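You operate a simulated robot arm through the tools that you are given. There is no shell and no other tool.

Carry out the task below with a simulated robot arm. There is one attempt and no reset: what you move stays moved.

Task
Close down the centrifuge: lid up, runs display to 0, power off, then wipe the splash.
Fine: the pad goes back on the blue mat. What is to be rubbed or washed off counts as gone when no trace of it is left.

The check looks at the end state, three seconds after you hand in, the way a careful person would. Anything else that was tipped, shoved, dropped, spilled or broken makes it a failure. Lids that push on must go on centred and level and be pressed home; caps that screw on are set level and turned clockwise until they are tight.

Robot
A 7-joint arm with a fingered hand, fixed in place. Base frame: the origin is at the foot of the arm, x ahead of it, y to its left, z up. Units: cm, rad, N and s.
With the tool pointing down near the work surface it reaches from about 10 to 68 cm from the base axis. Its first joint turns from -1.204 to 3.002 rad. Payload 5 kg.
The tool frame sits at the grasp point between the pads (the TCP): z along the fingers, y along the line on which they close. The tips reach 3.2 cm beyond it. Largest opening 16 cm; the body of the gripper starts 8.9 cm behind the TCP. The gripper is a hand of 3 fingers: y runs from the thumb to the fingers, the wrist lies at [0, 0, -25.2] in the tool frame, and closing takes about 1.5 s.
Orientation is told as [roll, pitch, yaw] about the base's x, y, z axes, in that order, counted from this pose: with the fingers straight down and closing along the base's y, the tool's x points along the base's -x, its y along +y and its z along -z.

Tools
- The arm moves only by the tool play_rows. Its argument "plan" is a list of rows, each an object (a shift or turn left out is 0, a gripper value left out holds the last) with "delta_pos": the shift along the tool's x, y, z in units of 150 mm (1.0 is 150 mm), a list of three; "dr": the turn, a rotation vector about the tool's x, y, z in units of 90 degrees (1.0 is 90 degrees), a list of three; "gripper": the opening, from 0 (shut) to 1 (fully open). In form: [{"delta_pos": [dx, dy, dz], "dr": [ax, ay, az], "gripper": gripper}, ...]. A call has 1 to 20 rows; each row is the pose to reach, as a shift and turn from the pose commanded when the call began, along the tool's axes at that moment. A call with a number of a shift or a turn outside -1 to 1 is refused whole. A row lasts 0.2 s, in which the tool goes at most 5 cm and 0.15 rad; a call with a longer step from one row to the next is refused whole, and so is a gripper value outside its range. A pose out of reach is approached as far as the arm can. The call stops where the force on the tool passes 60 N (or 10 N more than at its start, if that is more) or the arm is blocked; 0.2 s more then pass. The fingers move at their own pace (about 10.8 cm/s each) and stop on an object; they squeeze with about 28 N. The grip force told is the motor's: it shows also when the fingers shut on nothing. Time passes only in rows, and 0.2 s behind the last, so rows that repeat a pose let the fingers close. It gives the time, the measured TCP pose, the force on the tool (base axes), the opening and the grip force at its end, in the units of the frame above (readings bear some noise), with the torque about the TCP (base axes, N m) and any sound that the robot's microphone picked up.
- Cameras (640 x 400 px; columns grow to the right, rows downward): "scene" is fixed at [21.93, 65.06, 166.45]; the picture's right is [-0.92, -0.40, 0.00], its down [-0.17, 0.39, -0.91] and it looks along [0.36, -0.83, -0.42] (base axes); focal length 261 px, centre (320, 200). "wrist" rides on the gripper at [6.5, -0.4, -11.6] in the tool frame; the picture's right is [0.06, 1.00, 0.00], its down [-0.87, 0.05, -0.49] and it looks along [-0.49, 0.03, 0.87] (tool axes); focal length 261 px, centre (320, 200). There is no depth. A picture from a camera that has moved, and an enlarged one, comes with that camera's place and axes in the base frame and with its lens.
- capture(camera): a new picture of that camera. No time passes.
- lift_body(by): slides the trunk up (or, below 0, down) by that many cm; the arm rides with it, the base frame stays. It gives what a move gives, with no picture.
- set_grasp(shape): the hand has 3 fingers and takes this shape, open, in about a second: jaw (thumb against the fingers, like two jaws); tri (thumb and two fingers); tip (a fingertip pinch); poke (one finger out to press); point (the index stretched); flat (the hand flat); cup (the hand cupped); fist (a fist). The gripper value then closes the fingers along that shape, each until it touches; the sizes above hold for jaw. It gives what a move gives, with no picture.
- enlarge(camera, box): a new picture of the part [left, top, right, bottom] of that camera's present view, enlarged. No time passes.
- hand_in(): hands the job in; it is judged then, once.

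Places have to be worked out from the pictures, the camera data and where the tool is seen. Open the gripper and draw the arm clear of the work before you hand the job in, unless the task says otherwise.

The tools are called after ">>>" by a JSON object that holds its "name" and its "arguments". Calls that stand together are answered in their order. play_rows: Moves the arm, as the interface text tells. Its arguments: {"type":"object","properties":{"plan":{"type":"array","items":{"type":"object","properties":{"delta_pos":{"type":"array","items":{"type":"number"}},"dr":{"type":"array","items":{"type":"number"}},"gripper":{"type":"number"}}}}},"required":["plan"]} The other tools are called the same way: lift_body (by) slides the trunk up or down; set_grasp (shape) gives the hand a shape; capture (camera) takes a picture; enlarge (camera, box) takes an enlarged picture of a part of a camera's view; hand_in () hands the job in.

At the start:

```text
clock: 0.0
tcp_pos: [52.39, -26.16, 154.37]
tool_rot: [-0.001, 0.0, -0.001]
contact_force: [0.1, -0.9, -0.4]
ft_torque: [-0.01, -0.01, 0.0]
width: 15.99
finger_force: 0.0
shape: jaw
trunk travel left (down, up): [-85.0, 9.0]
```

scene: 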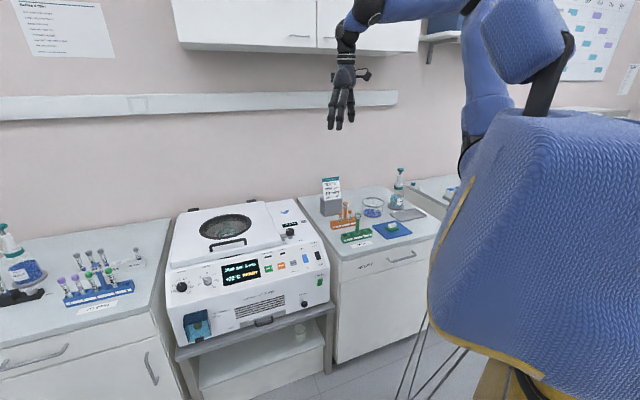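
wrist: 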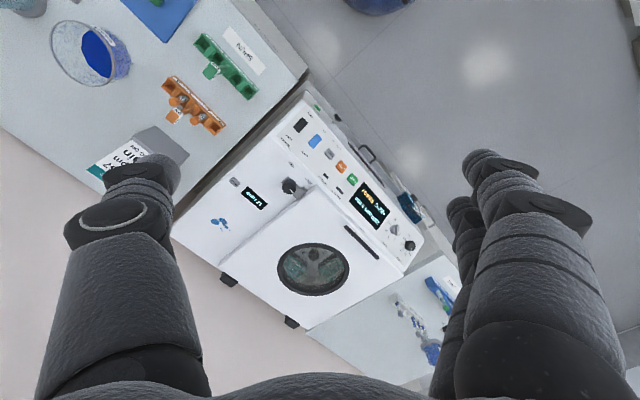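

I'll begin by looking closely at the centrifuge and the bench with the pad.

>>> {"name": "enlarge", "arguments": {"camera": "scene", "box": [160, 190, 340, 350]}}

>>> {"name": "enlarge", "arguments": {"camera": "scene", "box": [290, 160, 450, 260]}}

>>> {"name": "enlarge", "arguments": {"camera": "wrist", "box": [170, 80, 460, 340]}}

>>> {"name": "enlarge", "arguments": {"camera": "scene", "box": [0, 220, 180, 340]}}

```text
2.50 times, centred on (250, 270) of scene
camera zoom: at [21.93, 65.06, 166.45], right [-0.92, -0.4, 0.0], down [-0.17, 0.39, -0.91], along [0.36, -0.83, -0.42], focal length 653 px, centre (495, 25)
```

zoom: 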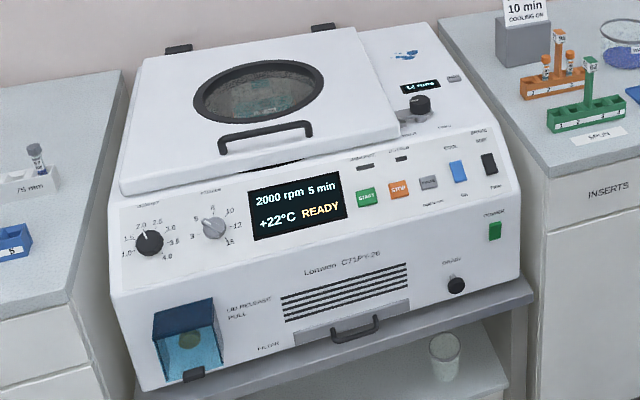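

```text
4.00 times, centred on (370, 210) of scene
camera zoom: at [21.93, 65.06, 166.45], right [-0.92, -0.4, 0.0], down [-0.17, 0.39, -0.91], along [0.36, -0.83, -0.42], focal length 1045 px, centre (120, 160)
```

zoom: 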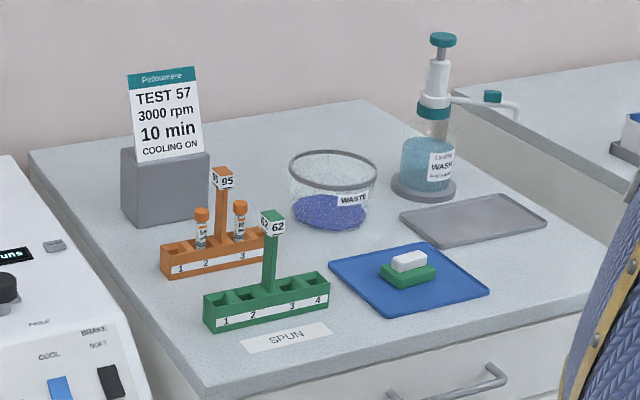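

```text
1.54 times, centred on (315, 210) of wrist
camera zoom: at [45.92, -26.5, 165.92], right [-0.06, 1.0, 0.0], down [0.87, 0.05, 0.49], along [0.49, 0.03, -0.87], focal length 401 px, centre (328, 185)
```

zoom: 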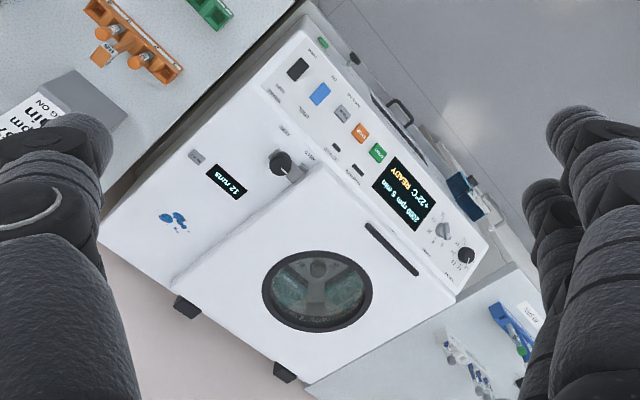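

```text
3.33 times, centred on (90, 280) of scene
camera zoom: at [21.93, 65.06, 166.45], right [-0.92, -0.4, 0.0], down [-0.17, 0.39, -0.91], along [0.36, -0.83, -0.42], focal length 871 px, centre (1087, -67)
```

zoom: 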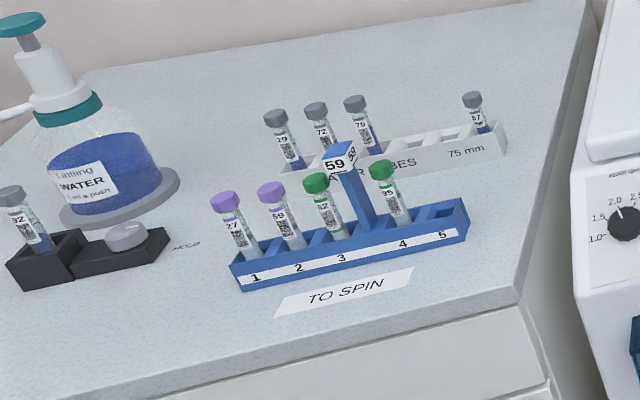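

I need to read the small labels and the splash, so I take tighter enlargements.

>>> {"name": "enlarge", "arguments": {"camera": "scene", "box": [266, 200, 330, 240]}}

>>> {"name": "enlarge", "arguments": {"camera": "scene", "box": [276, 240, 340, 280]}}

>>> {"name": "enlarge", "arguments": {"camera": "scene", "box": [170, 290, 266, 350]}}

>>> {"name": "enlarge", "arguments": {"camera": "scene", "box": [166, 260, 246, 310]}}

>>> {"name": "enlarge", "arguments": {"camera": "wrist", "box": [220, 140, 330, 240]}}

>>> {"name": "enlarge", "arguments": {"camera": "scene", "box": [280, 270, 330, 320]}}

```text
10.00 times, centred on (298, 220) of scene
camera zoom: at [21.93, 65.06, 166.45], right [-0.92, -0.4, 0.0], down [-0.17, 0.39, -0.91], along [0.36, -0.83, -0.42], focal length 2612 px, centre (540, 0)
```

zoom: 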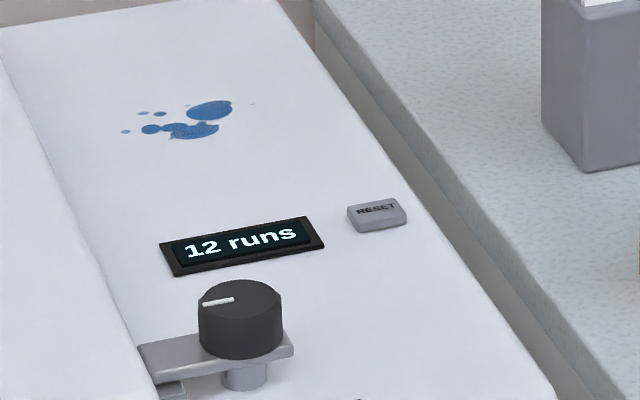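

```text
10.00 times, centred on (308, 260) of scene
camera zoom: at [21.93, 65.06, 166.45], right [-0.92, -0.4, 0.0], down [-0.17, 0.39, -0.91], along [0.36, -0.83, -0.42], focal length 2612 px, centre (440, -400)
```

zoom: 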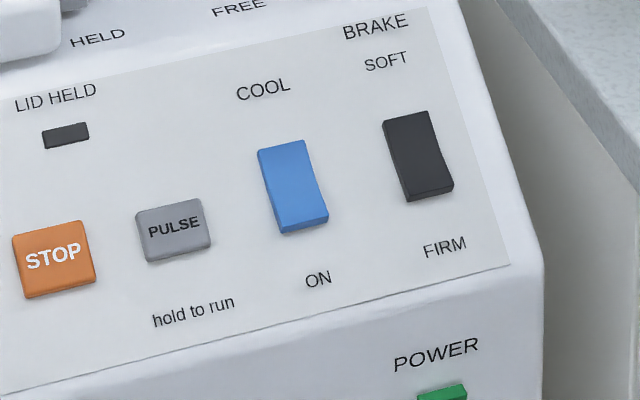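

```text
6.67 times, centred on (218, 320) of scene
camera zoom: at [21.93, 65.06, 166.45], right [-0.92, -0.4, 0.0], down [-0.17, 0.39, -0.91], along [0.36, -0.83, -0.42], focal length 1742 px, centre (1000, -600)
```

zoom: 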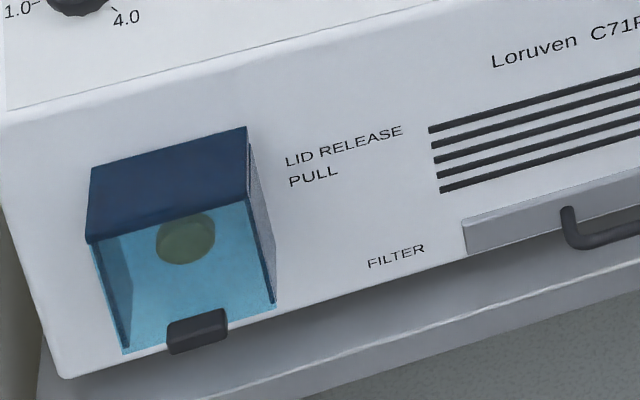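

```text
8.00 times, centred on (206, 285) of scene
camera zoom: at [21.93, 65.06, 166.45], right [-0.92, -0.4, 0.0], down [-0.17, 0.39, -0.91], along [0.36, -0.83, -0.42], focal length 2090 px, centre (1232, -480)
```

zoom: 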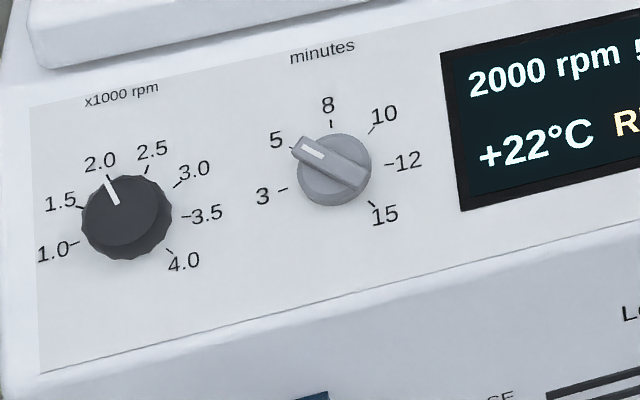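

```text
4.00 times, centred on (275, 190) of wrist
camera zoom: at [45.92, -26.5, 165.92], right [-0.06, 1.0, 0.0], down [0.87, 0.05, 0.49], along [0.49, 0.03, -0.87], focal length 1043 px, centre (500, 240)
```

zoom: 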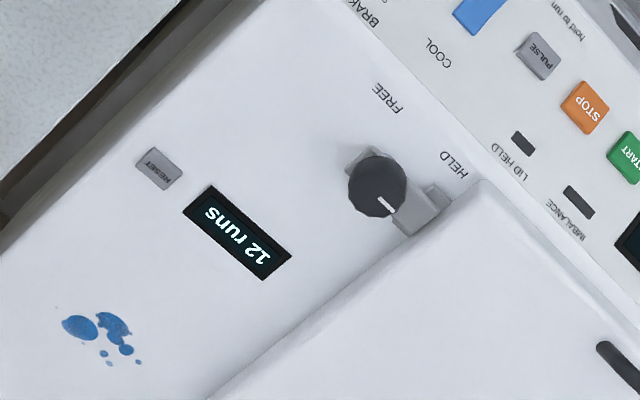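

```text
8.00 times, centred on (305, 295) of scene
camera zoom: at [21.93, 65.06, 166.45], right [-0.92, -0.4, 0.0], down [-0.17, 0.39, -0.91], along [0.36, -0.83, -0.42], focal length 2090 px, centre (440, -560)
```

zoom: 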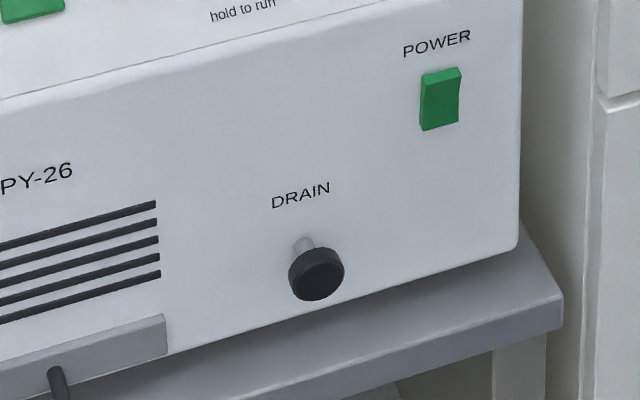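

The machine stands turned about 40° to the base, with the power switch near (62,-26,75), the display near (88,-45,92), the lid handle near (98,-8,99) and the lid release near (105,12,60). That is far out, so I first test in free air how far the arm reaches.

>>> {"name": "play_rows", "arguments": {"plan": [{"delta_pos": [-0.25, 0, 0]}, {"delta_pos": [-0.5, 0, 0]}, {"delta_pos": [-0.75, 0, 0]}, {"delta_pos": [-1, 0, 0]}]}}

```text
clock: 1.0
tcp_pos: [67.91, -26.43, 154.27]
tool_rot: [0.0, 0.001, 0.0]
contact_force: [0.6, 0.0, -0.6]
ft_torque: [0.01, 0.06, 0.0]
width: 16.0
finger_force: 0.0
shape: jaw
trunk travel left (down, up): [-85.0, 9.0]
```

It reached 73 cm out without trouble, so I go on outward to find the limit.

>>> {"name": "play_rows", "arguments": {"plan": [{"delta_pos": [-0.25, 0, 0]}, {"delta_pos": [-0.5, 0, 0]}, {"delta_pos": [-0.75, 0, 0]}, {"delta_pos": [-1, 0, 0]}]}}

>>> {"name": "capture", "arguments": {"camera": "scene"}}

>>> {"name": "capture", "arguments": {"camera": "wrist"}}

```text
clock: 2.0
tcp_pos: [78.65, -28.93, 150.33]
tool_rot: [0.026, -0.028, -0.001]
contact_force: [1.0, 0.0, -0.2]
ft_torque: [-0.02, 0.05, -0.02]
width: 15.97
finger_force: 0.1
shape: jaw
out of reach, approached as far as the arm can: row 1, 2, 3, 4
trunk travel left (down, up): [-85.0, 9.0]
```

```text
taken
```

scene: 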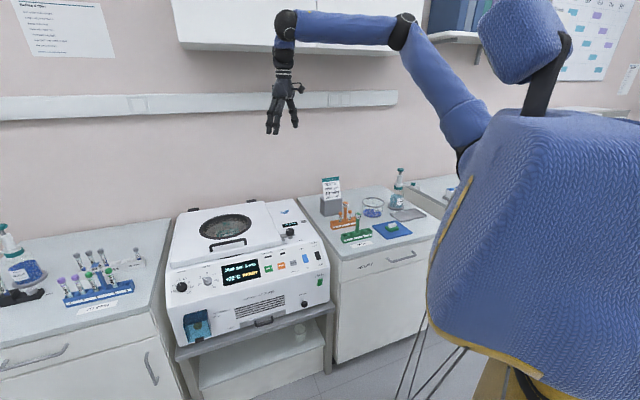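

```text
taken
camera wrist: at [71.64, -29.55, 161.62], right [-0.06, 1.0, 0.02], down [0.86, 0.04, 0.52], along [0.51, 0.05, -0.86], focal length 261 px, centre (320, 200)
```

wrist: 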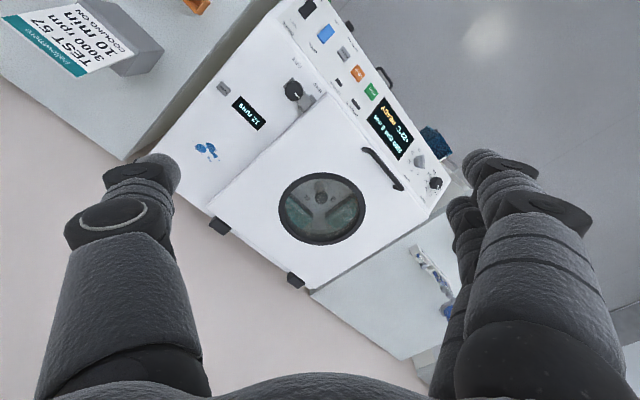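

The reach with the tool down is limited here because the shoulder sits below the wrist. Lowering the trunk should level them and give more reach, so I lower it 25 cm (the lid is still well below) and look again.

>>> {"name": "lift_body", "arguments": {"by": -25}}

>>> {"name": "capture", "arguments": {"camera": "wrist"}}

>>> {"name": "capture", "arguments": {"camera": "scene"}}

```text
clock: 4.6
tcp_pos: [78.21, -28.81, 125.46]
tool_rot: [0.026, -0.03, -0.002]
contact_force: [1.0, 0.1, 0.1]
ft_torque: [-0.02, 0.0, 0.02]
width: 15.99
finger_force: 0.1
shape: jaw
trunk travel left (down, up): [-60.0, 34.0]
```

```text
taken
camera wrist: at [71.24, -29.45, 136.85], right [-0.06, 1.0, 0.02], down [0.85, 0.04, 0.52], along [0.52, 0.05, -0.85], focal length 261 px, centre (320, 200)
```

wrist: 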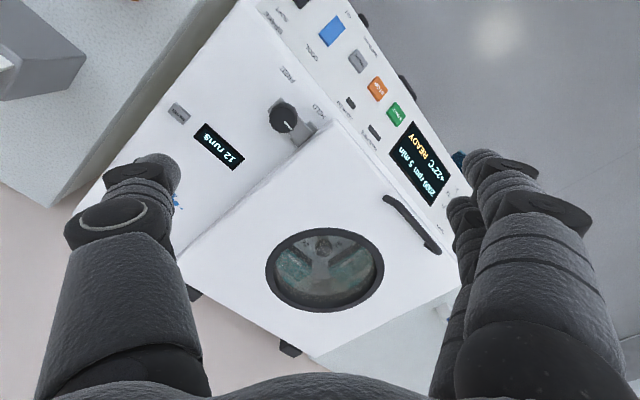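

```text
taken
```

scene: 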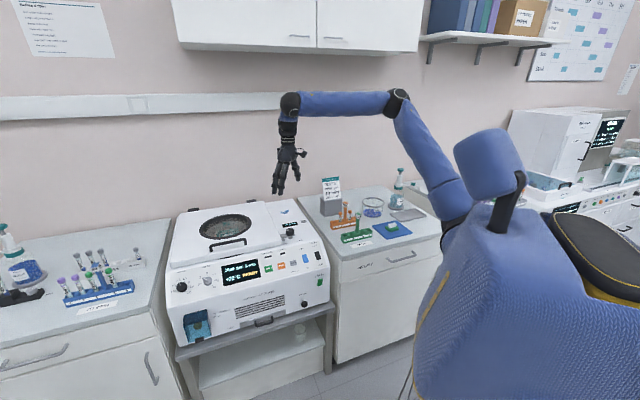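

Good view of the deck. I enlarge it to triangulate the latch knob, reset button and lid handle accurately.

>>> {"name": "enlarge", "arguments": {"camera": "wrist", "box": [160, 0, 480, 200]}}

>>> {"name": "enlarge", "arguments": {"camera": "wrist", "box": [160, 160, 480, 360]}}

>>> {"name": "enlarge", "arguments": {"camera": "scene", "box": [160, 195, 336, 305]}}

```text
2.00 times, centred on (320, 100) of wrist
camera zoom: at [71.24, -29.45, 136.85], right [-0.06, 1.0, 0.02], down [0.85, 0.04, 0.52], along [0.52, 0.05, -0.85], focal length 521 px, centre (320, 400)
```

zoom: 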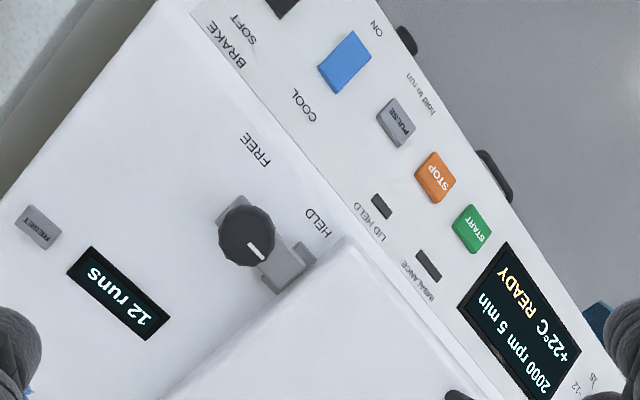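

```text
2.00 times, centred on (320, 260) of wrist
camera zoom: at [71.24, -29.45, 136.85], right [-0.06, 1.0, 0.02], down [0.85, 0.04, 0.52], along [0.52, 0.05, -0.85], focal length 521 px, centre (320, 80)
```

zoom: 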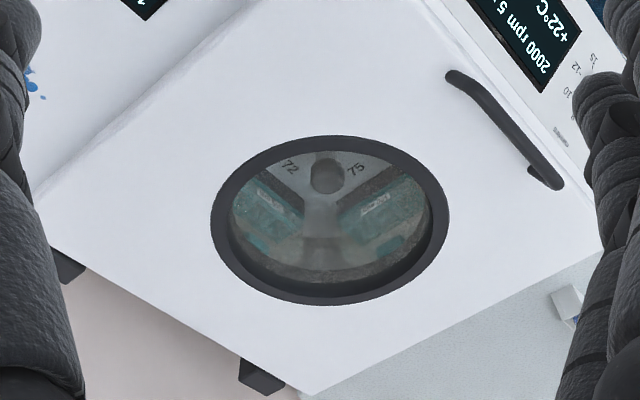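

```text
3.64 times, centred on (248, 250) of scene
camera zoom: at [21.93, 65.06, 166.45], right [-0.92, -0.4, 0.0], down [-0.17, 0.39, -0.91], along [0.36, -0.83, -0.42], focal length 950 px, centre (582, 18)
```

zoom: 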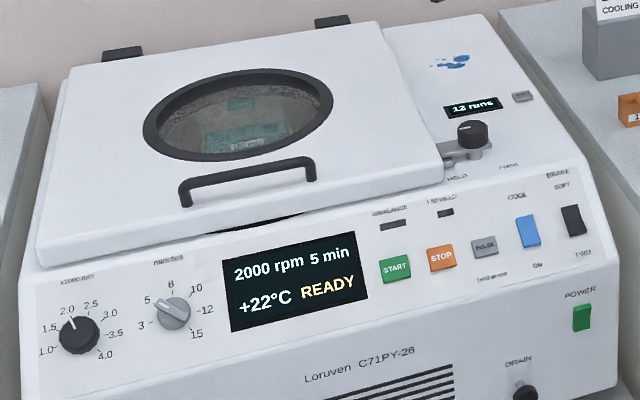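

Positions so far: latch knob (81.5,-33.7,95.6), reset (83.2,-52,91.4), lid handle from (94,-14.6,99) to (104,-3.6,99), splash around (99.5,-58,91), pad near (36,-76). The reach limit depends on wrist height, so I test again lower and farther out, staying above z 110.

>>> {"name": "play_rows", "arguments": {"plan": [{"delta_pos": [-0.15, -0.15, 0.2]}, {"delta_pos": [-0.3, -0.3, 0.4]}, {"delta_pos": [-0.45, -0.45, 0.6]}, {"delta_pos": [-0.6, -0.6, 0.8]}, {"delta_pos": [-0.75, -0.75, 0.8]}]}}

>>> {"name": "capture", "arguments": {"camera": "scene"}}

```text
clock: 5.8
tcp_pos: [90.0, -39.89, 113.57]
tool_rot: [0.025, -0.029, -0.002]
contact_force: [0.0, -0.4, 0.4]
ft_torque: [0.01, 0.03, 0.02]
width: 16.0
finger_force: 0.0
shape: jaw
trunk travel left (down, up): [-60.0, 34.0]
```

```text
taken
```

scene: 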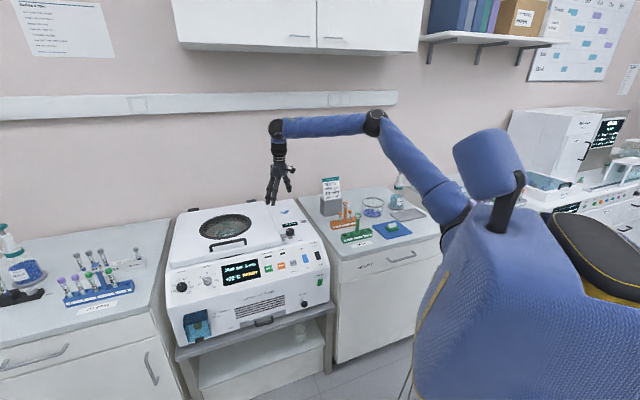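

98 cm out was reached easily with the arm still bent, so low reach is good. I push farther to check the splash's 115 cm.

>>> {"name": "play_rows", "arguments": {"plan": [{"delta_pos": [-0.2, -0.2, 0.1]}, {"delta_pos": [-0.4, -0.4, 0.2]}, {"delta_pos": [-0.6, -0.6, 0.3]}, {"delta_pos": [-0.7, -0.8, 0.35]}, {"delta_pos": [-0.75, -1, 0.4]}]}}

>>> {"name": "capture", "arguments": {"camera": "scene"}}

>>> {"name": "capture", "arguments": {"camera": "wrist"}}

```text
clock: 7.0
tcp_pos: [97.78, -54.97, 104.67]
tool_rot: [0.03, -0.049, -0.002]
contact_force: [0.8, -0.1, -1.1]
ft_torque: [0.04, 0.07, 0.04]
width: 15.98
finger_force: 0.0
shape: jaw
out of reach, approached as far as the arm can: row 2, 3, 4, 5
trunk travel left (down, up): [-60.0, 34.0]
```

```text
taken
```

scene: 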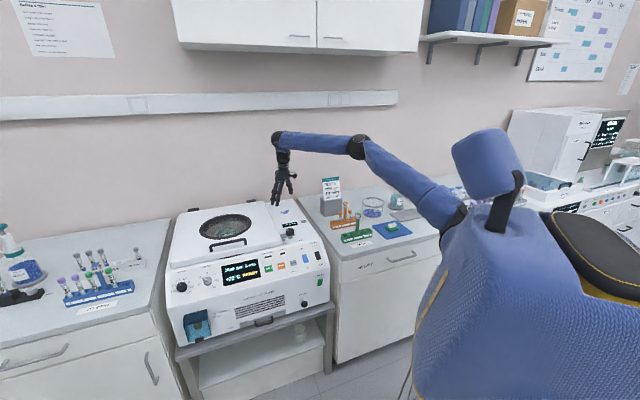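

```text
taken
camera wrist: at [90.63, -55.56, 115.98], right [-0.06, 1.0, 0.03], down [0.84, 0.04, 0.54], along [0.53, 0.06, -0.84], focal length 261 px, centre (320, 200)
```

wrist: 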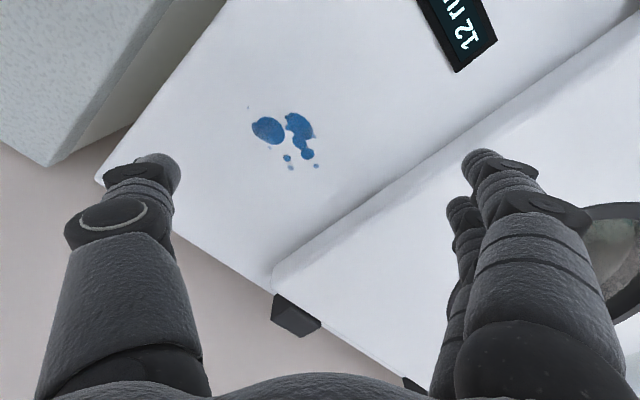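

Tool-down reach is about 112 cm here, so everything is within reach with some tilt. Now the latch: I move back over the knob (81.5,-33.7), level the tool and look at it closely.

>>> {"name": "play_rows", "arguments": {"plan": [{"delta_pos": [0.2, 0.25, -0.1], "dr": [0.005, 0.008, 0]}, {"delta_pos": [0.4, 0.5, -0.2], "dr": [0.01, 0.016, 0]}, {"delta_pos": [0.6, 0.75, -0.2], "dr": [0.015, 0.024, 0]}, {"delta_pos": [0.8, 1, -0.2], "dr": [0.019, 0.031, 0]}]}}

>>> {"name": "play_rows", "arguments": {"plan": [{"delta_pos": [0.14, 0.2, 0.0]}, {"delta_pos": [0.27, 0.41, 0.0]}]}}

>>> {"name": "capture", "arguments": {"camera": "wrist"}}

>>> {"name": "enlarge", "arguments": {"camera": "scene", "box": [250, 190, 330, 240]}}

```text
refused: row 1 steps farther than a row can; nothing moved
```

```text
clock: 7.6
tcp_pos: [93.43, -48.45, 105.5]
tool_rot: [0.024, -0.029, -0.003]
contact_force: [-0.2, 1.4, -0.3]
ft_torque: [-0.02, -0.05, -0.01]
width: 15.98
finger_force: 0.1
shape: jaw
trunk travel left (down, up): [-60.0, 34.0]
```

```text
taken
camera wrist: at [86.49, -49.03, 116.7], right [-0.06, 1.0, 0.02], down [0.85, 0.04, 0.52], along [0.52, 0.05, -0.85], focal length 261 px, centre (320, 200)
```

wrist: 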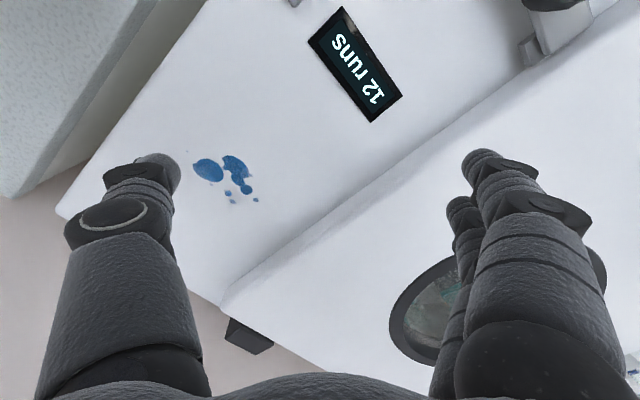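

```text
8.00 times, centred on (290, 215) of scene
camera zoom: at [21.93, 65.06, 166.45], right [-0.92, -0.4, 0.0], down [-0.17, 0.39, -0.91], along [0.36, -0.83, -0.42], focal length 2090 px, centre (560, 80)
```

zoom: 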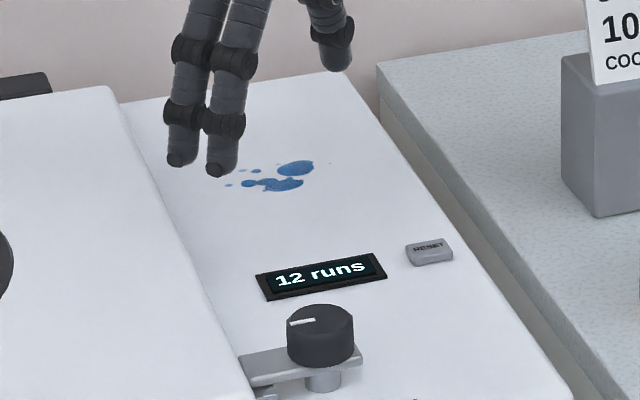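

The knob stands on a post with the bar lying over a small lid ear. I move the remaining way over the knob and level the tool.

>>> {"name": "play_rows", "arguments": {"plan": [{"delta_pos": [0.15, 0.2, -0.03], "dr": [0.004, 0.005, 0]}, {"delta_pos": [0.3, 0.4, -0.08], "dr": [0.008, 0.01, 0]}, {"delta_pos": [0.45, 0.6, -0.13], "dr": [0.012, 0.014, 0]}, {"delta_pos": [0.6, 0.8, -0.16], "dr": [0.015, 0.018, 0]}, {"delta_pos": [0.79, 0.98, -0.16], "dr": [0.015, 0.018, 0]}]}}

>>> {"name": "capture", "arguments": {"camera": "wrist"}}

```text
clock: 8.8
tcp_pos: [81.82, -33.68, 107.78]
tool_rot: [0.002, -0.005, -0.002]
contact_force: [-0.5, 0.0, 1.2]
ft_torque: [0.01, -0.03, -0.03]
width: 16.0
finger_force: 0.0
shape: jaw
trunk travel left (down, up): [-60.0, 34.0]
```

```text
taken
camera wrist: at [75.12, -33.94, 119.34], right [-0.06, 1.0, 0.0], down [0.87, 0.05, 0.49], along [0.49, 0.03, -0.87], focal length 261 px, centre (320, 200)
```

wrist: 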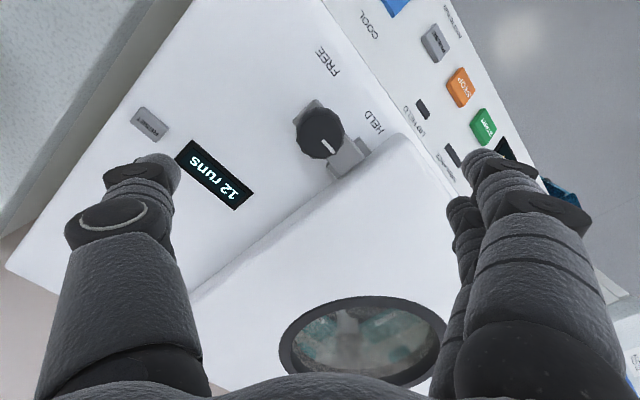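

The knob centre is confirmed at (81.2,-33.6,95.6), about 4.4 cm wide, and the lid edge is only ~4.5 cm away on the bar's side. I will grip it with the jaws along the machine's front/back line (yaw ≈0.82) and first test here in free air whether the wrist can also turn to yaw ≈2.4.

>>> {"name": "play_rows", "arguments": {"plan": [{"dr": [0, 0, -0.09]}, {"dr": [0, 0, -0.18]}, {"dr": [0, 0, -0.27]}, {"dr": [0, 0, -0.36]}, {"dr": [0, 0, -0.45]}, {"dr": [0, 0, -0.54]}, {"dr": [0, 0, -0.63]}, {"dr": [0, 0, -0.72]}, {"dr": [0, 0, -0.81]}, {"dr": [0, 0, -0.9]}, {"dr": [0, 0, -0.98]}]}}

>>> {"name": "play_rows", "arguments": {"plan": [{"dr": [0, 0, -0.09]}, {"dr": [0, 0, -0.18]}, {"dr": [0, 0, -0.27]}, {"dr": [0, 0, -0.36]}, {"dr": [0, 0, -0.45]}, {"dr": [0, 0, -0.54]}]}}

>>> {"name": "capture", "arguments": {"camera": "wrist"}}

>>> {"name": "capture", "arguments": {"camera": "scene"}}

```text
clock: 11.2
tcp_pos: [81.78, -33.83, 107.69]
tool_rot: [-0.003, -0.001, 1.541]
contact_force: [-0.1, 0.4, -0.2]
ft_torque: [-0.02, 0.0, 0.01]
width: 15.99
finger_force: 0.1
shape: jaw
trunk travel left (down, up): [-60.0, 34.0]
```

```text
clock: 12.6
tcp_pos: [81.59, -33.78, 107.74]
tool_rot: [-0.002, 0.0, 2.388]
contact_force: [-0.3, 0.1, 0.1]
ft_torque: [0.03, -0.02, 0.01]
width: 15.98
finger_force: 0.0
shape: jaw
trunk travel left (down, up): [-60.0, 34.0]
```

```text
taken
camera wrist: at [86.57, -37.83, 119.25], right [-0.64, -0.77, 0.0], down [-0.67, 0.55, 0.49], along [-0.38, 0.31, -0.87], focal length 261 px, centre (320, 200)
```

wrist: 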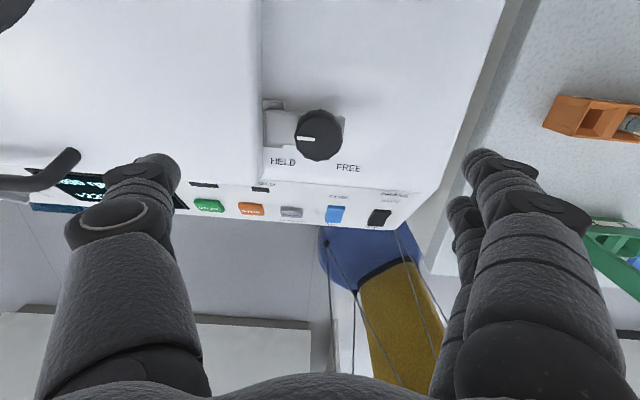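

```text
taken
```

scene: 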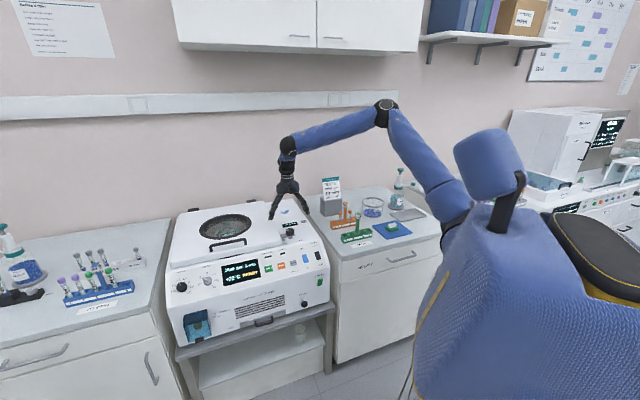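

The wrist turns freely through the whole range. I go back to yaw 0.82 and narrow the jaws to about 7.5 cm above the knob.

>>> {"name": "play_rows", "arguments": {"plan": [{"dr": [0, 0, 0.09], "gripper": 0.47}, {"dr": [0, 0, 0.18]}, {"dr": [0, 0, 0.27]}, {"dr": [0, 0, 0.36]}, {"dr": [0, 0, 0.45]}, {"dr": [0, 0, 0.54]}, {"dr": [0, 0, 0.63]}, {"dr": [0, 0, 0.72]}, {"dr": [0, 0, 0.81]}, {"dr": [0, 0, 0.9]}, {"dr": [0, 0, 0.99]}, {"dr": [0, 0, 1.0]}, {"dr": [0, 0, 1.0]}]}}

>>> {"name": "capture", "arguments": {"camera": "wrist"}}

>>> {"name": "enlarge", "arguments": {"camera": "scene", "box": [250, 170, 330, 240]}}

```text
clock: 15.4
tcp_pos: [81.69, -33.82, 107.62]
tool_rot: [0.001, -0.002, 0.815]
contact_force: [-0.3, -0.4, -0.7]
ft_torque: [0.03, -0.02, 0.0]
width: 7.62
finger_force: 0.0
shape: jaw
trunk travel left (down, up): [-60.0, 34.0]
```

```text
taken
camera wrist: at [77.37, -38.66, 119.16], right [-0.77, 0.64, 0.0], down [0.56, 0.67, 0.49], along [0.32, 0.38, -0.87], focal length 261 px, centre (320, 200)
```

wrist: 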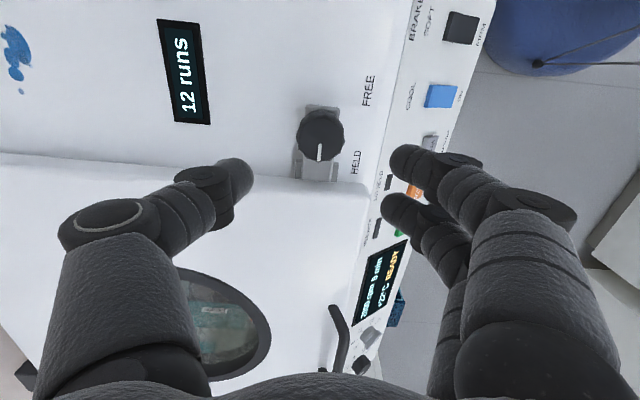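

```text
5.71 times, centred on (290, 205) of scene
camera zoom: at [21.93, 65.06, 166.45], right [-0.92, -0.4, 0.0], down [-0.17, 0.39, -0.91], along [0.36, -0.83, -0.42], focal length 1493 px, centre (491, 171)
```

zoom: 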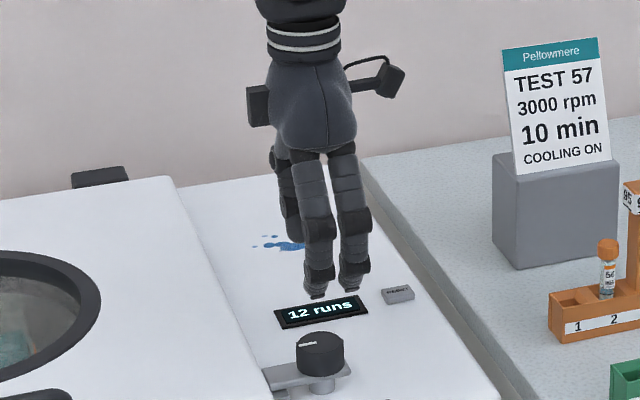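

The jaws line up with the machine. I descend over the knob with the tips ending just above the bar, slowly at the end.

>>> {"name": "play_rows", "arguments": {"plan": [{"delta_pos": [0.013, 0.033, 0.2]}, {"delta_pos": [0.013, 0.033, 0.4]}, {"delta_pos": [0.013, 0.033, 0.55]}, {"delta_pos": [0.013, 0.033, 0.65]}, {"delta_pos": [0.013, 0.033, 0.71]}, {"delta_pos": [0.013, 0.033, 0.71]}]}}

>>> {"name": "capture", "arguments": {"camera": "wrist"}}

>>> {"name": "enlarge", "arguments": {"camera": "scene", "box": [250, 190, 330, 240]}}

```text
clock: 16.8
tcp_pos: [81.2, -33.68, 97.05]
tool_rot: [0.001, 0.0, 0.816]
contact_force: [0.1, -0.4, 0.6]
ft_torque: [0.01, 0.0, -0.01]
width: 7.57
finger_force: 0.1
shape: jaw
trunk travel left (down, up): [-60.0, 34.0]
```

```text
taken
camera wrist: at [76.9, -38.56, 108.56], right [-0.77, 0.64, 0.0], down [0.56, 0.67, 0.49], along [0.32, 0.38, -0.87], focal length 261 px, centre (320, 200)
```

wrist: 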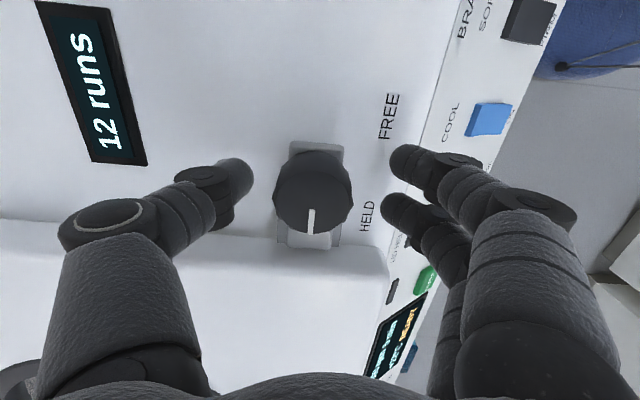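

```text
8.00 times, centred on (290, 215) of scene
camera zoom: at [21.93, 65.06, 166.45], right [-0.92, -0.4, 0.0], down [-0.17, 0.39, -0.91], along [0.36, -0.83, -0.42], focal length 2090 px, centre (560, 80)
```

zoom: 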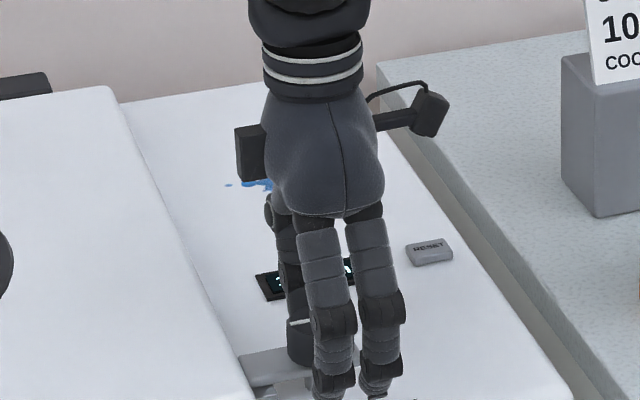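

The knob sits well between the fingers. I close on it.

>>> {"name": "play_rows", "arguments": {"plan": [{"gripper": 0.1}, {"gripper": 0.1}, {"gripper": 0.1}, {"gripper": 0.1}, {"gripper": 0.1}, {"gripper": 0.1}, {"gripper": 0.1}]}}

>>> {"name": "capture", "arguments": {"camera": "wrist"}}

```text
clock: 18.4
tcp_pos: [81.23, -33.56, 96.96]
tool_rot: [0.0, 0.0, 0.816]
contact_force: [6.4, -7.3, -0.6]
ft_torque: [-0.17, -0.1, -0.03]
width: 3.25
finger_force: 28.5
shape: jaw
trunk travel left (down, up): [-60.0, 34.0]
```

```text
taken
camera wrist: at [76.94, -38.62, 108.52], right [-0.77, 0.64, 0.0], down [0.56, 0.67, 0.49], along [0.32, 0.38, -0.87], focal length 261 px, centre (320, 200)
```

wrist: 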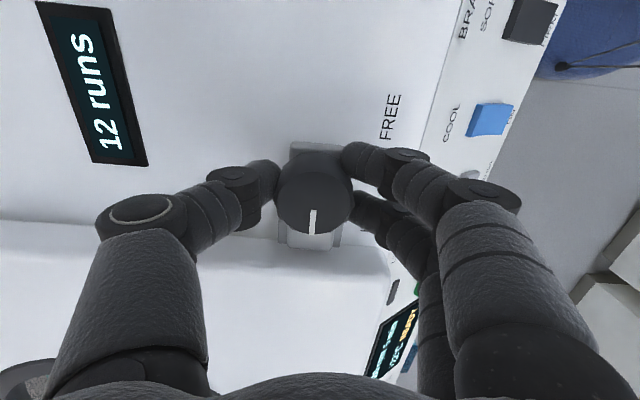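

The knob is gripped with a slight sideways load, so I ease 2 mm toward the thumb and turn counter-clockwise by about 45°, watching the torque.

>>> {"name": "play_rows", "arguments": {"plan": [{"delta_pos": [0, -0.013, 0]}, {"delta_pos": [0, -0.013, 0], "dr": [0, 0, -0.08]}, {"delta_pos": [0, -0.013, 0], "dr": [0, 0, -0.16]}, {"delta_pos": [0, -0.013, 0], "dr": [0, 0, -0.24]}, {"delta_pos": [0, -0.013, 0], "dr": [0, 0, -0.32]}, {"delta_pos": [0, -0.013, 0], "dr": [0, 0, -0.4]}, {"delta_pos": [0, -0.013, 0], "dr": [0, 0, -0.48]}]}}

>>> {"name": "capture", "arguments": {"camera": "wrist"}}

```text
clock: 20.0
tcp_pos: [81.39, -33.93, 96.92]
tool_rot: [-0.004, -0.003, 1.569]
contact_force: [9.2, -24.2, 5.1]
ft_torque: [-0.47, -0.21, -0.11]
width: 3.29
finger_force: 28.1
shape: jaw
trunk travel left (down, up): [-60.0, 34.0]
```

```text
taken
camera wrist: at [81.68, -40.34, 108.5], right [-1.0, -0.06, 0.0], down [-0.05, 0.87, 0.49], along [-0.03, 0.49, -0.87], focal length 261 px, centre (320, 200)
```

wrist: 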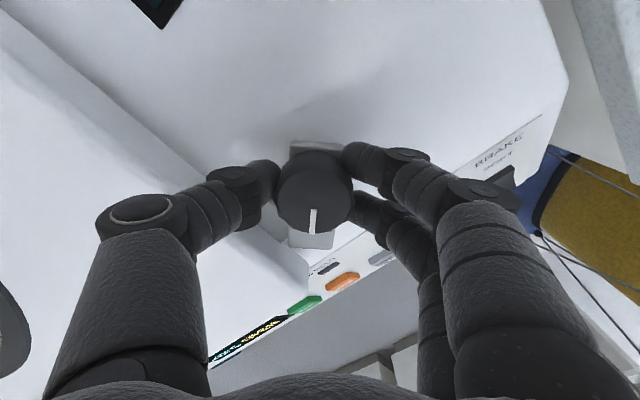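

The bar turns with the knob (now ~43°). Sideways force of 24 N shows the grip is a little off the axis, so I shift a few mm with the force and carry on turning.

>>> {"name": "play_rows", "arguments": {"plan": [{"delta_pos": [0.01, -0.005, 0]}, {"delta_pos": [0.018, -0.01, 0], "dr": [0, 0, -0.05]}, {"delta_pos": [0.02, -0.01, 0], "dr": [0, 0, -0.1]}, {"delta_pos": [0.02, -0.01, 0], "dr": [0, 0, -0.18]}]}}

```text
clock: 21.0
tcp_pos: [81.49, -33.92, 97.05]
tool_rot: [-0.001, -0.002, 1.853]
contact_force: [8.3, -13.0, 6.3]
ft_torque: [-0.27, -0.18, -0.09]
width: 3.24
finger_force: 27.9
shape: jaw
trunk travel left (down, up): [-60.0, 34.0]
```

The side load fell to 13 N. I keep turning to the 90° mark.

>>> {"name": "play_rows", "arguments": {"plan": [{"delta_pos": [0.01, -0.004, 0], "dr": [0, 0, -0.08]}, {"delta_pos": [0.016, -0.006, 0], "dr": [0, 0, -0.16]}, {"delta_pos": [0.016, -0.006, 0], "dr": [0, 0, -0.24]}, {"delta_pos": [0.016, -0.006, 0], "dr": [0, 0, -0.32]}, {"delta_pos": [0.016, -0.006, 0], "dr": [0, 0, -0.36]}]}}

>>> {"name": "capture", "arguments": {"camera": "wrist"}}

```text
clock: 22.2
tcp_pos: [81.71, -34.04, 96.94]
tool_rot: [-0.002, -0.001, 2.418]
contact_force: [14.1, 2.7, 2.2]
ft_torque: [0.0, -0.32, -0.74]
width: 3.24
finger_force: 28.0
shape: jaw
trunk travel left (down, up): [-60.0, 34.0]
```

```text
taken
camera wrist: at [86.81, -37.98, 108.54], right [-0.61, -0.79, 0.0], down [-0.69, 0.53, 0.49], along [-0.39, 0.3, -0.87], focal length 261 px, centre (320, 200)
```

wrist: 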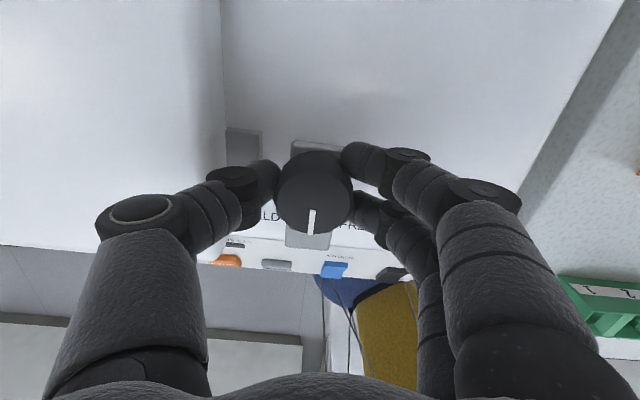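

The torque about the vertical jumped to 0.74 N·m at 90°, so the latch is likely at its stop with the bar pointing to the front. I open only a little (the thumb is near the lid), rise, and look.

>>> {"name": "play_rows", "arguments": {"plan": [{"gripper": 0.33}, {"gripper": 0.33}, {"gripper": 0.33}, {"delta_pos": [0, 0, -0.1]}, {"delta_pos": [0, 0, -0.35]}, {"delta_pos": [0, 0, -0.6]}, {"delta_pos": [0, 0, -0.8]}]}}

>>> {"name": "enlarge", "arguments": {"camera": "wrist", "box": [160, 0, 480, 200]}}

>>> {"name": "enlarge", "arguments": {"camera": "scene", "box": [250, 190, 330, 240]}}

```text
clock: 23.8
tcp_pos: [81.43, -34.05, 109.07]
tool_rot: [-0.001, 0.001, 2.416]
contact_force: [0.6, 0.0, 0.1]
ft_torque: [-0.03, -0.01, 0.03]
width: 5.26
finger_force: 0.2
shape: jaw
trunk travel left (down, up): [-60.0, 34.0]
```

```text
2.00 times, centred on (320, 100) of wrist
camera zoom: at [86.48, -37.98, 120.62], right [-0.61, -0.79, 0.0], down [-0.69, 0.53, 0.49], along [-0.39, 0.3, -0.87], focal length 521 px, centre (320, 400)
```

zoom: 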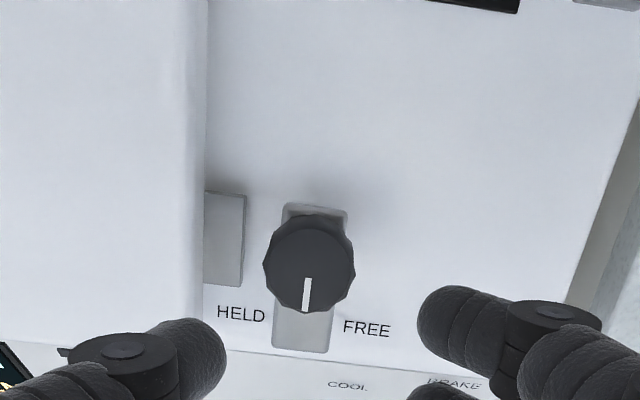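

```text
8.00 times, centred on (290, 215) of scene
camera zoom: at [21.93, 65.06, 166.45], right [-0.92, -0.4, 0.0], down [-0.17, 0.39, -0.91], along [0.36, -0.83, -0.42], focal length 2090 px, centre (560, 80)
```

zoom: 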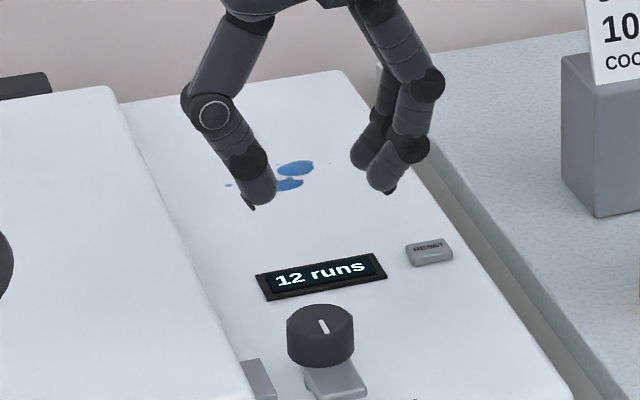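

The latch bar now points to the front at FREE's side and the lid ear is clear. Next I go to the lid handle: turn back to yaw ~0.82 and travel toward (99,-9) at safe height.

>>> {"name": "play_rows", "arguments": {"plan": [{"delta_pos": [-0.01, -0.09, 0], "dr": [0, 0, 0.09], "gripper": 0.4}, {"delta_pos": [-0.02, -0.18, 0], "dr": [0, 0, 0.18]}, {"delta_pos": [-0.03, -0.27, 0], "dr": [0, 0, 0.27]}, {"delta_pos": [-0.04, -0.36, 0], "dr": [0, 0, 0.36]}, {"delta_pos": [-0.05, -0.45, 0], "dr": [0, 0, 0.45]}, {"delta_pos": [-0.06, -0.54, 0], "dr": [0, 0, 0.54]}, {"delta_pos": [-0.07, -0.63, 0], "dr": [0, 0, 0.63]}, {"delta_pos": [-0.08, -0.72, 0], "dr": [0, 0, 0.72]}, {"delta_pos": [-0.09, -0.81, 0], "dr": [0, 0, 0.81]}, {"delta_pos": [-0.1, -0.9, 0], "dr": [0, 0, 0.9]}, {"delta_pos": [-0.11, -1, 0], "dr": [0, 0, 0.99]}]}}

>>> {"name": "play_rows", "arguments": {"plan": [{"delta_pos": [-0.25, 0.03, 0]}, {"delta_pos": [-0.5, 0.06, 0]}, {"delta_pos": [-0.75, 0.09, 0]}, {"delta_pos": [-1.0, 0.11, 0]}]}}

>>> {"name": "capture", "arguments": {"camera": "wrist"}}

>>> {"name": "capture", "arguments": {"camera": "scene"}}

```text
clock: 26.2
tcp_pos: [86.02, -25.0, 107.46]
tool_rot: [-0.005, -0.029, 0.863]
contact_force: [0.4, -0.2, 0.0]
ft_torque: [0.01, -0.04, 0.01]
width: 6.37
finger_force: 0.0
shape: jaw
out of reach, approached as far as the arm can: row 7, 8, 9, 10, 11
trunk travel left (down, up): [-60.0, 34.0]
```

```text
clock: 27.2
tcp_pos: [84.63, -23.52, 105.25]
tool_rot: [-0.001, -0.009, 0.862]
contact_force: [0.2, 0.2, -0.4]
ft_torque: [-0.01, 0.01, -0.01]
width: 6.33
finger_force: 0.0
shape: jaw
out of reach, approached as far as the arm can: row 1, 2, 3, 4
trunk travel left (down, up): [-60.0, 34.0]
```

```text
taken
camera wrist: at [80.52, -28.76, 116.85], right [-0.8, 0.6, 0.0], down [0.52, 0.69, 0.5], along [0.3, 0.4, -0.87], focal length 261 px, centre (320, 200)
```

wrist: 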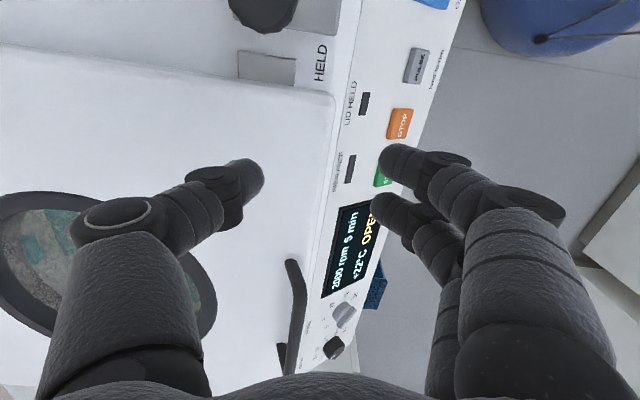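

```text
taken
```

scene: 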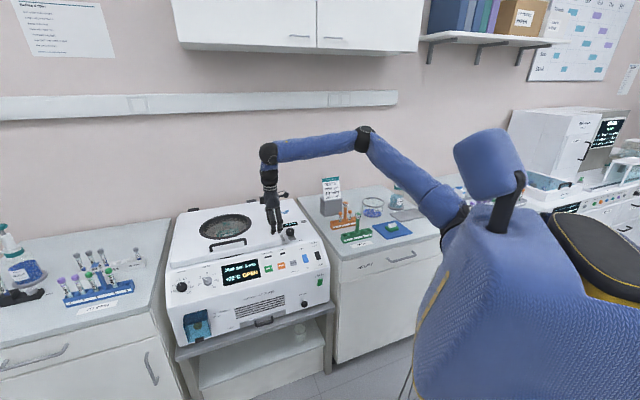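

The display now reads OPEN, so the lid is unlatched. The arm reported out of reach here at this yaw although it went farther before, so a wrist limit is likely; I turn toward yaw 0.2 and try outward again.

>>> {"name": "play_rows", "arguments": {"plan": [{"delta_pos": [0, 0, -0.1], "dr": [0, 0, 0.09]}, {"delta_pos": [0, 0, -0.2], "dr": [0, 0, 0.18]}, {"delta_pos": [0, 0, -0.25], "dr": [0, 0, 0.27]}, {"delta_pos": [0, 0, -0.25], "dr": [0, 0, 0.36]}, {"delta_pos": [0, 0, -0.25], "dr": [0, 0, 0.45]}, {"delta_pos": [0, 0, -0.25], "dr": [0, 0, 0.54]}]}}

>>> {"name": "play_rows", "arguments": {"plan": [{"delta_pos": [-0.25, 0.15, 0]}, {"delta_pos": [-0.5, 0.3, 0]}, {"delta_pos": [-0.75, 0.45, 0]}, {"delta_pos": [-0.95, 0.65, 0]}]}}

>>> {"name": "capture", "arguments": {"camera": "scene"}}

```text
clock: 28.6
tcp_pos: [83.77, -24.26, 108.49]
tool_rot: [0.005, -0.005, 0.013]
contact_force: [-0.3, -0.7, -0.6]
ft_torque: [-0.02, 0.02, 0.01]
width: 6.36
finger_force: 0.1
shape: jaw
out of reach, approached as far as the arm can: row 1, 2, 3, 4, 5, 6
trunk travel left (down, up): [-60.0, 34.0]
```

```text
clock: 29.6
tcp_pos: [85.15, -24.46, 106.32]
tool_rot: [0.003, -0.007, 0.013]
contact_force: [-0.5, 0.0, 0.4]
ft_torque: [0.02, -0.03, 0.03]
width: 6.37
finger_force: 0.0
shape: jaw
out of reach, approached as far as the arm can: row 1, 2, 3, 4
trunk travel left (down, up): [-60.0, 34.0]
```

```text
taken
```

scene: 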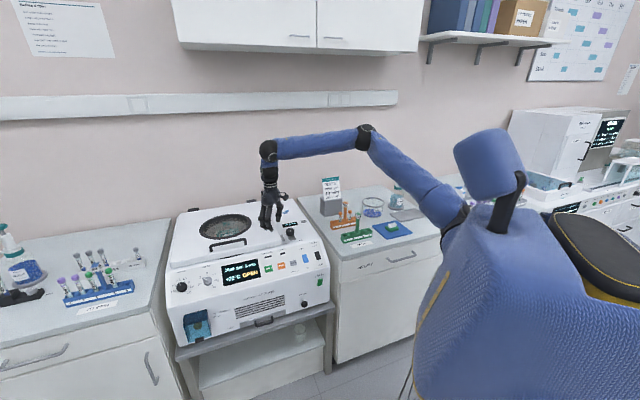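

Still blocked near (85,-24), so it is a limit of this arm posture. I raise the trunk 15 cm and try reaching outward and down, so the shoulder is above the wrist.

>>> {"name": "lift_body", "arguments": {"by": 15}}

>>> {"name": "play_rows", "arguments": {"plan": [{"delta_pos": [0.1, 0.0, 0.2]}, {"delta_pos": [0.1, 0.1, 0.4]}, {"delta_pos": [0.0, 0.2, 0.6]}, {"delta_pos": [-0.2, 0.3, 0.8]}, {"delta_pos": [-0.4, 0.4, 0.8]}, {"delta_pos": [-0.6, 0.5, 0.8]}]}}

>>> {"name": "capture", "arguments": {"camera": "scene"}}

```text
clock: 31.3
tcp_pos: [85.11, -24.56, 121.29]
tool_rot: [0.009, -0.006, 0.015]
contact_force: [0.8, 0.5, 0.2]
ft_torque: [-0.01, 0.01, -0.01]
width: 6.36
finger_force: 0.0
shape: jaw
trunk travel left (down, up): [-75.0, 19.0]
```

```text
clock: 32.7
tcp_pos: [84.66, -23.41, 111.0]
tool_rot: [0.008, -0.01, 0.014]
contact_force: [0.1, 0.3, 0.2]
ft_torque: [0.01, 0.0, 0.0]
width: 6.38
finger_force: 0.0
shape: jaw
out of reach, approached as far as the arm can: row 3, 4, 5, 6
trunk travel left (down, up): [-75.0, 19.0]
```

```text
taken
```

scene: 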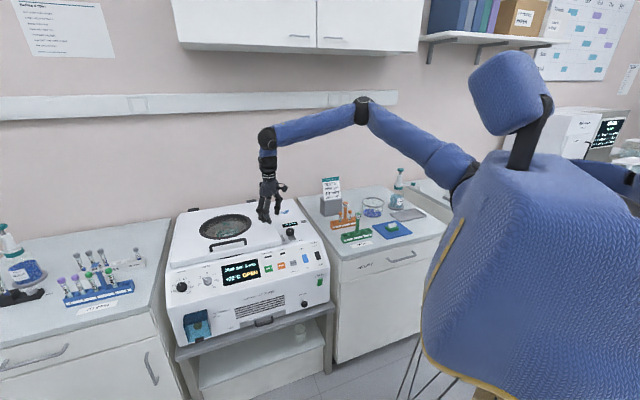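

The limit looks like a sideways one of the posture rather than pure extension. I test by pulling back and moving toward +y in front of the machine, at the same height.

>>> {"name": "play_rows", "arguments": {"plan": [{"delta_pos": [0.2, 0.1, -0.1]}, {"delta_pos": [0.4, 0.3, -0.2]}, {"delta_pos": [0.6, 0.5, -0.2]}, {"delta_pos": [0.8, 0.7, -0.2]}, {"delta_pos": [0.8, 0.95, -0.2]}]}}

>>> {"name": "play_rows", "arguments": {"plan": [{"delta_pos": [0, 0.25, 0]}, {"delta_pos": [0, 0.5, 0]}, {"delta_pos": [0, 0.75, 0]}, {"delta_pos": [0, 1, 0]}]}}

>>> {"name": "capture", "arguments": {"camera": "scene"}}

```text
clock: 33.9
tcp_pos: [72.36, -13.2, 113.91]
tool_rot: [0.008, -0.006, 0.015]
contact_force: [-0.2, 0.2, 1.1]
ft_torque: [-0.02, -0.03, 0.0]
width: 6.36
finger_force: 0.0
shape: jaw
out of reach, approached as far as the arm can: row 5
trunk travel left (down, up): [-75.0, 19.0]
```

```text
clock: 34.9
tcp_pos: [71.39, -12.61, 114.22]
tool_rot: [0.012, -0.009, 0.013]
contact_force: [-0.3, -1.3, 0.4]
ft_torque: [-0.01, 0.04, -0.01]
width: 6.35
finger_force: 0.2
shape: jaw
out of reach, approached as far as the arm can: row 1, 2, 3, 4
trunk travel left (down, up): [-75.0, 19.0]
```

```text
taken
```

scene: 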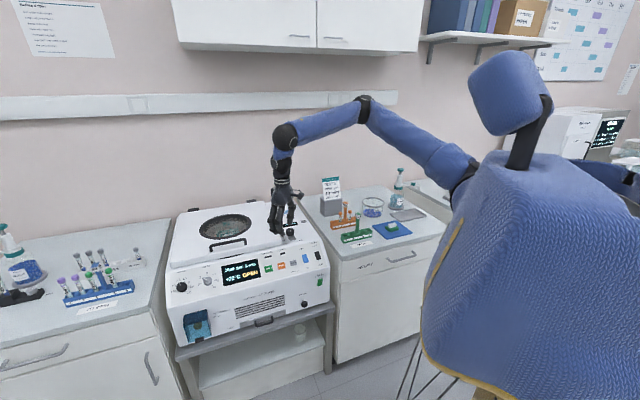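

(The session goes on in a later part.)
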